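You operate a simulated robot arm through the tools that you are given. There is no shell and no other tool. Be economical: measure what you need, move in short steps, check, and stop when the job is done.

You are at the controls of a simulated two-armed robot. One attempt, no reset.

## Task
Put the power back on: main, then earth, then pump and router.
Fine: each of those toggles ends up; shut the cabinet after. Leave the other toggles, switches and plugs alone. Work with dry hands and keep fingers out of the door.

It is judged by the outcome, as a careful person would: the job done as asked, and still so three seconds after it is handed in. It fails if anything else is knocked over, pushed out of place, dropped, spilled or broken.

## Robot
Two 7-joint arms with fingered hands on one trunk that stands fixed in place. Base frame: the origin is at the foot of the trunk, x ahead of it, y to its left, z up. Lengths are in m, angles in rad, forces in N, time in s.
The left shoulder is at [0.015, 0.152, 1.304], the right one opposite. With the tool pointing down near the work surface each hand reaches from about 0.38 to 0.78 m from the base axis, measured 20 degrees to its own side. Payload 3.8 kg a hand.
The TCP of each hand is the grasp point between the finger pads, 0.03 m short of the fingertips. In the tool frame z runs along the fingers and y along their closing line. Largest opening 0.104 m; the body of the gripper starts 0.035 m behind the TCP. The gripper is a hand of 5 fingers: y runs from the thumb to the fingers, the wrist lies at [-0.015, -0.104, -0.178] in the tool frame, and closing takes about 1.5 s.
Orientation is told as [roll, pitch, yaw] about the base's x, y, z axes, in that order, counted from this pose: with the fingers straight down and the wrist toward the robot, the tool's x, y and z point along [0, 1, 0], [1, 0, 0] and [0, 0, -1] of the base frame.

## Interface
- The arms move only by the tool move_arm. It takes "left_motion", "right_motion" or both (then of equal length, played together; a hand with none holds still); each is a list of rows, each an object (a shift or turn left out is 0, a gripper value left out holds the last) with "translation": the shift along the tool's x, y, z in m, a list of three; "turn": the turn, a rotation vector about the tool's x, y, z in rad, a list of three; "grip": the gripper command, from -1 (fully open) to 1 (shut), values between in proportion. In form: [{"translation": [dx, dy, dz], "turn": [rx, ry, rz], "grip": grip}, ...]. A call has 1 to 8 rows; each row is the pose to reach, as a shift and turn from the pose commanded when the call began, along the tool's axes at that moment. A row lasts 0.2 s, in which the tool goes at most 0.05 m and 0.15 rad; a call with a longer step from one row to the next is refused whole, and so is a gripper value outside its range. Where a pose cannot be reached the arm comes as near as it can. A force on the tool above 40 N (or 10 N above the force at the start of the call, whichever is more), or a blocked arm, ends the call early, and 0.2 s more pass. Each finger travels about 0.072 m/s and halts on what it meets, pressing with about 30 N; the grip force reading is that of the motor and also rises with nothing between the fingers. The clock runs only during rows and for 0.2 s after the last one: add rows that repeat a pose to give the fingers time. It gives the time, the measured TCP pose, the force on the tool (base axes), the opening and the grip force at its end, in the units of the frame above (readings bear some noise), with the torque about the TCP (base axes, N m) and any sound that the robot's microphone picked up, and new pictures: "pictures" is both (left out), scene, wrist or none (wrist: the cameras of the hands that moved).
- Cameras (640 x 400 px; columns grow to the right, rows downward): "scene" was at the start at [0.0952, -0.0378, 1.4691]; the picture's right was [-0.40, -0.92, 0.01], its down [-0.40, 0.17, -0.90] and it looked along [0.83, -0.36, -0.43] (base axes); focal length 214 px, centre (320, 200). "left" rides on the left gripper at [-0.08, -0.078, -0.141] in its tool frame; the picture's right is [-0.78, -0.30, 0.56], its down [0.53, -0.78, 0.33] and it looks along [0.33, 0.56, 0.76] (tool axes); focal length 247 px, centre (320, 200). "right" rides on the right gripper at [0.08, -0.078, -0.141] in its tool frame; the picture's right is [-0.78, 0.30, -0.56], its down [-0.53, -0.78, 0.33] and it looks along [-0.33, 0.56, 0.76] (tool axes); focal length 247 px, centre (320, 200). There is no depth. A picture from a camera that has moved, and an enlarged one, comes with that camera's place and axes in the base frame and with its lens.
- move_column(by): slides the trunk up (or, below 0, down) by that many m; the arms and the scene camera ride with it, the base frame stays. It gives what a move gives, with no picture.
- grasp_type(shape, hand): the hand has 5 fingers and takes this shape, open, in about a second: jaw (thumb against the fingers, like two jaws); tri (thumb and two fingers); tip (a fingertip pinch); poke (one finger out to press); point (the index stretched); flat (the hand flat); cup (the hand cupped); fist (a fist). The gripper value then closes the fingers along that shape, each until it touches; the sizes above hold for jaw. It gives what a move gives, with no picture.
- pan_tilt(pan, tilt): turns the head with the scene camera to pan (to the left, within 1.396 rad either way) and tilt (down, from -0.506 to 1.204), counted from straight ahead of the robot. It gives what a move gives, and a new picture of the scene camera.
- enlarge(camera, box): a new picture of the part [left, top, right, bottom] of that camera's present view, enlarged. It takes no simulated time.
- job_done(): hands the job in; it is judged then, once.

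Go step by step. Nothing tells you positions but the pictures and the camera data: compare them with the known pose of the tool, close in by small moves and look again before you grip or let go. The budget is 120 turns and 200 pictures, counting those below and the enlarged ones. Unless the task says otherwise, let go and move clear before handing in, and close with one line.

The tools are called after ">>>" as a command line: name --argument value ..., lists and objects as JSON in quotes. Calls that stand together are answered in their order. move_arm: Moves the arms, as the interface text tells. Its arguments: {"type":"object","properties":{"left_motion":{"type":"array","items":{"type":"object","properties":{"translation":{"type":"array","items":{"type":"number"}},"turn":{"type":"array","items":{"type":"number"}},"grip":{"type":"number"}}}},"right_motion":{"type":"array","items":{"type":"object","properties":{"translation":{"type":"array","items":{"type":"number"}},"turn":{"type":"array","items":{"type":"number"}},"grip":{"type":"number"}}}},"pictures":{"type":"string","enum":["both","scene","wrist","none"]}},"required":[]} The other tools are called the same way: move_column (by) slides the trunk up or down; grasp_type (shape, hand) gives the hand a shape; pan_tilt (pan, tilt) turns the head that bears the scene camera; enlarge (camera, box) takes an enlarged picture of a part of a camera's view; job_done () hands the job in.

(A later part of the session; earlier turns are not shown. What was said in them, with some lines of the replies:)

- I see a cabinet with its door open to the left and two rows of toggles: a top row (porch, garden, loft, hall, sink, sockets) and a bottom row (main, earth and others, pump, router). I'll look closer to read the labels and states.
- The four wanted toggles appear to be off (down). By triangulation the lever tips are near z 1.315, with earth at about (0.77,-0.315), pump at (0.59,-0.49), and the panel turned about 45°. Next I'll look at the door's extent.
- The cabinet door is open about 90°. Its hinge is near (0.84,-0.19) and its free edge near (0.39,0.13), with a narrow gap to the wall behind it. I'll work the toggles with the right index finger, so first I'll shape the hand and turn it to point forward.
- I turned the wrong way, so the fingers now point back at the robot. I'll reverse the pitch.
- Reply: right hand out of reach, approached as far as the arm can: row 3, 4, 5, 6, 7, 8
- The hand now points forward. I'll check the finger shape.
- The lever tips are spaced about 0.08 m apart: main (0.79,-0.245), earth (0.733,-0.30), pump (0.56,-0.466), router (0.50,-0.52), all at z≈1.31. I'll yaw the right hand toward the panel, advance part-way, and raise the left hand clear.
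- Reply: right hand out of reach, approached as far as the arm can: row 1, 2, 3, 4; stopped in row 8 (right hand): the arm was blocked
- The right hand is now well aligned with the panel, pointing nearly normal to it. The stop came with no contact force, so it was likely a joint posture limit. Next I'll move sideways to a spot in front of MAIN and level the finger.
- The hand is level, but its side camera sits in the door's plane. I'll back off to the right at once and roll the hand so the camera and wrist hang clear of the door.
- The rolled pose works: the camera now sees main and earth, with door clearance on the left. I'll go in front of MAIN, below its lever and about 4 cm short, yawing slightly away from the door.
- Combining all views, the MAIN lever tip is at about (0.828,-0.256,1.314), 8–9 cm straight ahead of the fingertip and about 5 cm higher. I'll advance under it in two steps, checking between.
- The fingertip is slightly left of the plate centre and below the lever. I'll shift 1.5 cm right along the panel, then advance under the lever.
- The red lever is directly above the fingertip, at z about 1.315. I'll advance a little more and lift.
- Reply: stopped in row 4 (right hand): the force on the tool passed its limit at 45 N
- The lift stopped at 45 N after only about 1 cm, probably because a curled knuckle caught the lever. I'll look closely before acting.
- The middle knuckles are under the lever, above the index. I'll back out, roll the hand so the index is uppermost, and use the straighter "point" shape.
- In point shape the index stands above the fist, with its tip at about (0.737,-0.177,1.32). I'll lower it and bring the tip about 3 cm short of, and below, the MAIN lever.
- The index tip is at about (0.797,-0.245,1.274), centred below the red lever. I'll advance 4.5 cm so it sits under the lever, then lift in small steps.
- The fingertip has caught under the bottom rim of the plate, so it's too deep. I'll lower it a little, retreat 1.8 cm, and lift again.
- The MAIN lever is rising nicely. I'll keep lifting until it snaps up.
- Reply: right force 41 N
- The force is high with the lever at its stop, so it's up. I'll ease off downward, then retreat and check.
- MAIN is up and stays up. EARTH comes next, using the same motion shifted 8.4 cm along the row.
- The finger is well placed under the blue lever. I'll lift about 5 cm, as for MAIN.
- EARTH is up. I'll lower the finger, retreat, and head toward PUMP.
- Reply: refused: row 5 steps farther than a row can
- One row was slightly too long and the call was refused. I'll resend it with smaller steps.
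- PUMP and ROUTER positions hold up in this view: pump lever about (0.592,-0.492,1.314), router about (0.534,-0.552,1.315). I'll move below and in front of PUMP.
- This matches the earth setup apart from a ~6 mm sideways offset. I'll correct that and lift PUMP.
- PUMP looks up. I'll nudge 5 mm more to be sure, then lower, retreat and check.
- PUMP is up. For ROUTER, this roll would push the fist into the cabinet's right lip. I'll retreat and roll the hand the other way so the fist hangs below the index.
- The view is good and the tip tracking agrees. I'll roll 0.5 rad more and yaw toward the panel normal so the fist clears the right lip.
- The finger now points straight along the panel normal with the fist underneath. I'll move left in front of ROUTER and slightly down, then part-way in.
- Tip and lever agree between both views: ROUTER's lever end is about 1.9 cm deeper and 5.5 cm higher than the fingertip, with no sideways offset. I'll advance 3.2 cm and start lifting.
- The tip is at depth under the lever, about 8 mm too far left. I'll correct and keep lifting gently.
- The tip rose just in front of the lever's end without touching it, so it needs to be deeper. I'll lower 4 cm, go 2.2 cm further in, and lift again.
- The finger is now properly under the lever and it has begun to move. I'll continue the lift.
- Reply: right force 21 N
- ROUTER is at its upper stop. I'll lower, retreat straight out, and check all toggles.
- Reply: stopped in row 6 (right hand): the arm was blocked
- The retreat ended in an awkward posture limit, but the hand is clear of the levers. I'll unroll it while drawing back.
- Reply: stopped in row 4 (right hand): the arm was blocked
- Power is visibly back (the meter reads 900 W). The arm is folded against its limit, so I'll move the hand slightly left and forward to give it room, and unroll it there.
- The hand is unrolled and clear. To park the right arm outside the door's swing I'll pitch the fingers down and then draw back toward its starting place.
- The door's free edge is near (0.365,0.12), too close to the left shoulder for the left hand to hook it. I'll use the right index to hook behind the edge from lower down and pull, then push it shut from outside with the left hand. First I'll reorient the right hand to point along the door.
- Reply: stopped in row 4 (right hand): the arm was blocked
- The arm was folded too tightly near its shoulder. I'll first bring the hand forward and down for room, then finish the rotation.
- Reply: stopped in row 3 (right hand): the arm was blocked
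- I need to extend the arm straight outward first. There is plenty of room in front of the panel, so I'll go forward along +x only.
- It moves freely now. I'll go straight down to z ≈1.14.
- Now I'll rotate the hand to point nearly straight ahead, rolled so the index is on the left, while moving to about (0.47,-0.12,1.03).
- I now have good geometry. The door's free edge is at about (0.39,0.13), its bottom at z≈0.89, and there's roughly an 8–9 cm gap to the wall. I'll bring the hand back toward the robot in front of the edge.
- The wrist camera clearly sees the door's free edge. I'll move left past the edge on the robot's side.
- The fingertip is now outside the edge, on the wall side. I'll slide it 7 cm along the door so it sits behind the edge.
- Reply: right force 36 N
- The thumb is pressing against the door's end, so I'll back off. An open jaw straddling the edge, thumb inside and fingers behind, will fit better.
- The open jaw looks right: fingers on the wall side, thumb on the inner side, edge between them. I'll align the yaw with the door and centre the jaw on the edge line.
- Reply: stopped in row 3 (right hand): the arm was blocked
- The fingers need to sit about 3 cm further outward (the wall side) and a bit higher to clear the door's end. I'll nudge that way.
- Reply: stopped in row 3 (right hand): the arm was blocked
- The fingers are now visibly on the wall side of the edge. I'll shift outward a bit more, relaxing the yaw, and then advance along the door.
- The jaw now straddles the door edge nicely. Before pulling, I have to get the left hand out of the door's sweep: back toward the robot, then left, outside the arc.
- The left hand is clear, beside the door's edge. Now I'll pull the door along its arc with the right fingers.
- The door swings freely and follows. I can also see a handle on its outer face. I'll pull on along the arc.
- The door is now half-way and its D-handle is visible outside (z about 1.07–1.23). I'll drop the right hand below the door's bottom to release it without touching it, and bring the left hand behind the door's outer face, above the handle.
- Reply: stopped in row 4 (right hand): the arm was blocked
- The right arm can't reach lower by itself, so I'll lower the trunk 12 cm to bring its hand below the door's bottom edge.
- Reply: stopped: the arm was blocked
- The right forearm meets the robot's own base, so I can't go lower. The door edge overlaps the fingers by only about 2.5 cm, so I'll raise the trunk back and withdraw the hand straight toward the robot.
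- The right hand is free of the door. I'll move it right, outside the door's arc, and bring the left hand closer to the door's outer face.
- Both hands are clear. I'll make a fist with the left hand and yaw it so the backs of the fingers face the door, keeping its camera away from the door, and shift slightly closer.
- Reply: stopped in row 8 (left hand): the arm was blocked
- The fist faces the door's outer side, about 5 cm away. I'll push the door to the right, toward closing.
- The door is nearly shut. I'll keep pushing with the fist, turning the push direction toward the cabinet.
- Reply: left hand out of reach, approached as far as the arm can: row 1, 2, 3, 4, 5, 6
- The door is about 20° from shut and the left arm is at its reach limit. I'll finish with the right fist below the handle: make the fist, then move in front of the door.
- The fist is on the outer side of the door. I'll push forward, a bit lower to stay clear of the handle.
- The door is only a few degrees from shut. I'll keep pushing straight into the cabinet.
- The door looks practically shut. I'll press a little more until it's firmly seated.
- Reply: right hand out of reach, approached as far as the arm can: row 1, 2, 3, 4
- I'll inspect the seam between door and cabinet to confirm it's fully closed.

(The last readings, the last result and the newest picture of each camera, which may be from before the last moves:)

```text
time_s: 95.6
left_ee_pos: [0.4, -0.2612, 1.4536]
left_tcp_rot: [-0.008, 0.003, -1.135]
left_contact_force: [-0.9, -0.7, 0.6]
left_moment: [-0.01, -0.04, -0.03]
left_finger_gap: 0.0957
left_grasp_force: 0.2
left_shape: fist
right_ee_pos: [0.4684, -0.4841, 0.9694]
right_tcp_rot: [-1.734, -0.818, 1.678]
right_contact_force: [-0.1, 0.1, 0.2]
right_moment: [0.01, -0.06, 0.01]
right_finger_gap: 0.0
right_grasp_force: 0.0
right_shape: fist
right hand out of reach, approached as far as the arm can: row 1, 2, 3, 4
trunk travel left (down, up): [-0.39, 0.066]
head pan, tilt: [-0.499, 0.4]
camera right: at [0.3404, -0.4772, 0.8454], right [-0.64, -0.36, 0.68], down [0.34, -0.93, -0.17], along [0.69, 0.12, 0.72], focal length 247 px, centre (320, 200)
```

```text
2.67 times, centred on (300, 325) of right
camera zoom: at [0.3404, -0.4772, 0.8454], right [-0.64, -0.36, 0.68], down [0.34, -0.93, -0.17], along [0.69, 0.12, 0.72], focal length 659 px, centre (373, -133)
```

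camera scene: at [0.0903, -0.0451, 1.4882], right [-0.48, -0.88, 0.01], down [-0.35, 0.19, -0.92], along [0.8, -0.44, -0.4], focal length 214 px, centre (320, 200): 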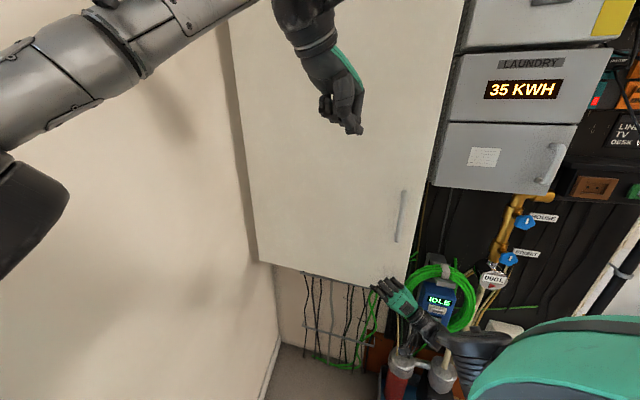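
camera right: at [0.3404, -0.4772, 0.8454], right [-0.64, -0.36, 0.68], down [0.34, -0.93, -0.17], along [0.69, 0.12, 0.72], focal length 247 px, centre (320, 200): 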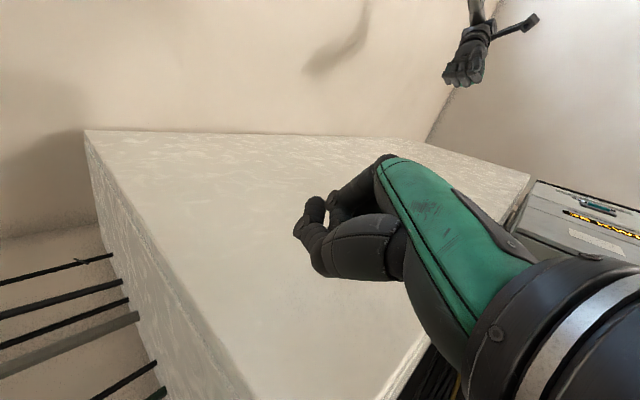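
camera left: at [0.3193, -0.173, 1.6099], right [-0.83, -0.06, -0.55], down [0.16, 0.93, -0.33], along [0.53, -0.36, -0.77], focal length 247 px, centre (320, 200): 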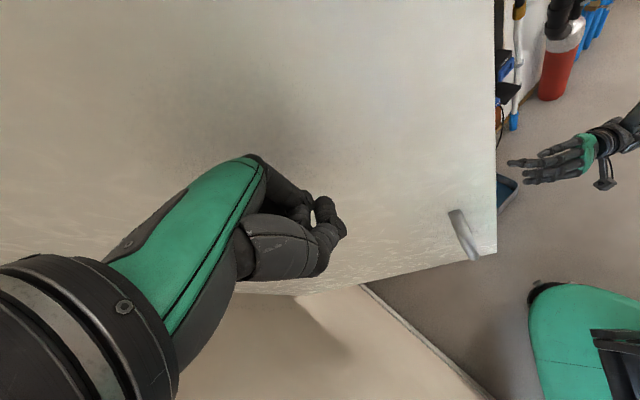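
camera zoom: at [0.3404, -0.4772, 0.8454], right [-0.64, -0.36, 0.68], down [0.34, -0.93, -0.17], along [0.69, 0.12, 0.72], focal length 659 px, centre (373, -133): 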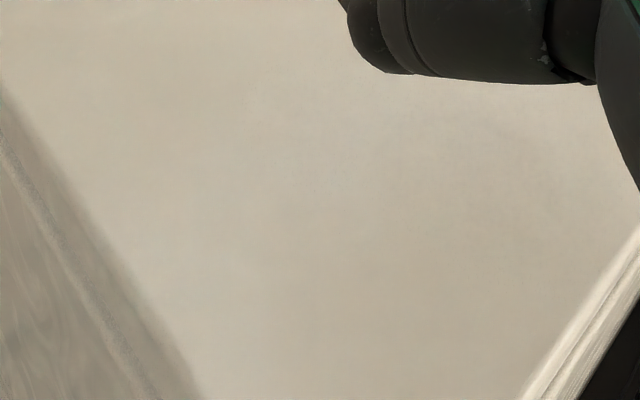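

The seam looks uniform, so the door appears closed. I'll press once more with a slightly turned wrist to make sure it's seated.

>>> move_arm --right_motion '[{"translation": [-0.003, -0.004, 0.008], "turn": [0.07, -0.073, -0.012]}, {"translation": [-0.006, -0.008, 0.015], "turn": [0.135, -0.146, -0.024]}, {"translation": [-0.009, -0.012, 0.023], "turn": [0.203, -0.219, -0.036]}, {"translation": [-0.014, -0.018, 0.033], "turn": [0.203, -0.219, -0.036]}, {"translation": [-0.019, -0.024, 0.043], "turn": [0.203, -0.219, -0.036]}]' --pictures "wrist"

```text
time_s: 96.8
left_ee_pos: [0.3952, -0.2576, 1.4547]
left_tcp_rot: [-0.007, 0.0, -1.138]
left_contact_force: [-0.6, 0.4, -1.1]
left_moment: [0.0, -0.01, 0.0]
left_finger_gap: 0.0957
left_grasp_force: 0.0
left_shape: fist
right_ee_pos: [0.5093, -0.5133, 0.973]
right_tcp_rot: [-1.731, -0.811, 1.379]
right_contact_force: [-13.0, 8.5, -4.6]
right_moment: [0.1, 0.24, 0.17]
right_finger_gap: 0.0958
right_grasp_force: 0.1
right_shape: fist
trunk travel left (down, up): [-0.39, 0.066]
head pan, tilt: [-0.499, 0.4]
camera right: at [0.3889, -0.4686, 0.8477], right [-0.72, -0.15, 0.68], down [0.05, -0.98, -0.16], along [0.69, -0.08, 0.71], focal length 247 px, centre (320, 200)
```

right: 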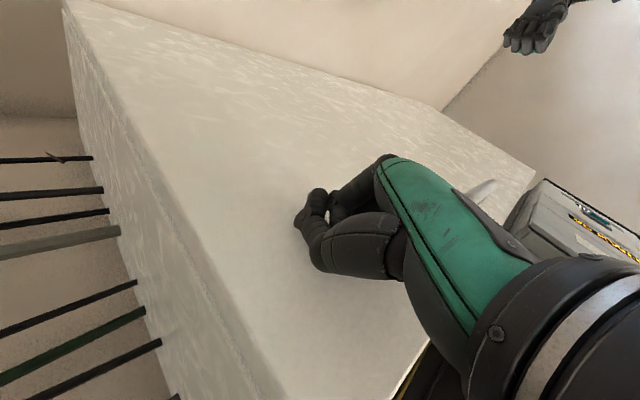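

The door is now firmly seated, with about 16 N of reaction force. I'll back both hands off and check that it stays shut.

>>> move_arm --right_motion '[{"translation": [0.003, 0.004, -0.015]}, {"translation": [0.006, 0.008, -0.035]}, {"translation": [0.01, 0.01, -0.06]}, {"translation": [0.01, 0.01, -0.09]}, {"translation": [0.01, 0.01, -0.12]}]' --left_motion '[{"translation": [0, -0.015, 0]}, {"translation": [0, -0.03, 0]}, {"translation": [0, -0.045, 0]}, {"translation": [0, -0.06, 0]}, {"translation": [0, -0.075, 0]}]' --pictures "both"

>>> pan_tilt --pan -0.55 --tilt 0.6

```text
time_s: 98.0
left_ee_pos: [0.3692, -0.1849, 1.4556]
left_tcp_rot: [-0.009, 0.001, -1.136]
left_contact_force: [-0.8, -0.3, 0.7]
left_moment: [0.02, -0.01, 0.03]
left_finger_gap: 0.0959
left_grasp_force: 0.0
left_shape: fist
right_ee_pos: [0.4047, -0.466, 0.9602]
right_tcp_rot: [-1.735, -0.816, 1.374]
right_contact_force: [-0.1, -0.1, -0.2]
right_moment: [-0.02, -0.01, 0.01]
right_finger_gap: 0.096
right_grasp_force: 0.1
right_shape: fist
trunk travel left (down, up): [-0.39, 0.066]
head pan, tilt: [-0.499, 0.4]
camera scene: at [0.0881, -0.045, 1.4884], right [-0.48, -0.88, 0.01], down [-0.35, 0.19, -0.92], along [0.8, -0.44, -0.4], focal length 214 px, centre (320, 200)
camera right: at [0.2852, -0.4211, 0.8353], right [-0.72, -0.15, 0.68], down [0.05, -0.98, -0.17], along [0.69, -0.09, 0.72], focal length 247 px, centre (320, 200)
camera left: at [0.2651, -0.1503, 1.5984], right [-0.83, -0.06, -0.55], down [0.16, 0.93, -0.33], along [0.53, -0.36, -0.77], focal length 247 px, centre (320, 200)
```

scene: 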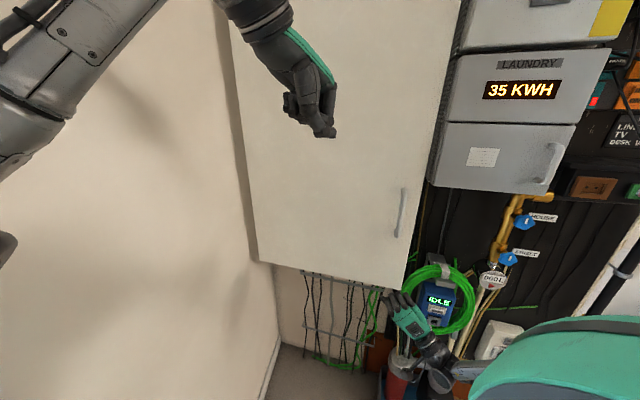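
right: 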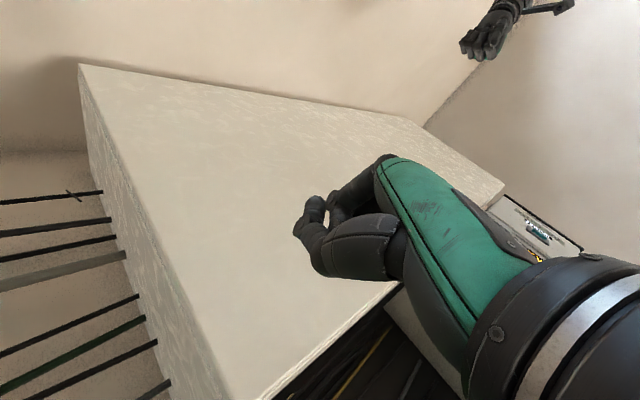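
left: 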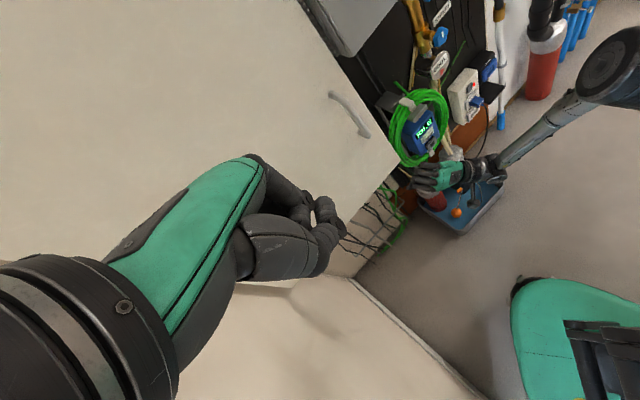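

```text
time_s: 98.8
left_ee_pos: [0.3705, -0.187, 1.4555]
left_tcp_rot: [-0.009, 0.002, -1.136]
left_contact_force: [0.3, 0.2, -0.1]
left_moment: [-0.01, -0.04, -0.06]
left_finger_gap: 0.0959
left_grasp_force: 0.1
left_shape: fist
right_ee_pos: [0.4052, -0.4654, 0.9604]
right_tcp_rot: [-1.733, -0.816, 1.374]
right_contact_force: [0.7, 0.0, 0.6]
right_moment: [0.01, 0.03, 0.04]
right_finger_gap: 0.096
right_grasp_force: 0.1
right_shape: fist
trunk travel left (down, up): [-0.39, 0.066]
head pan, tilt: [-0.55, 0.6]
camera scene: at [0.0828, -0.0473, 1.4702], right [-0.52, -0.85, 0.01], down [-0.49, 0.29, -0.82], along [0.7, -0.43, -0.57], focal length 214 px, centre (320, 200)
```

scene: 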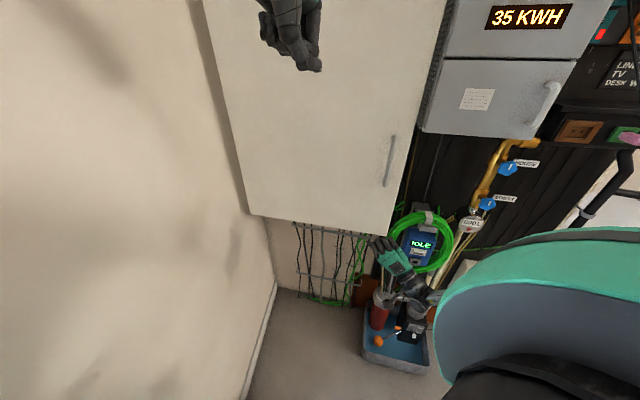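

The four toggles were last seen up, the cabinet door is shut flush and staying shut, and both hands are clear with nothing else disturbed. I'm handing it in.

>>> job_done

```text
The job is handed in.
```

The power is back on: main, earth, pump and router went up in that order, the cabinet is shut, and I left the other toggles, switches and plugs alone.
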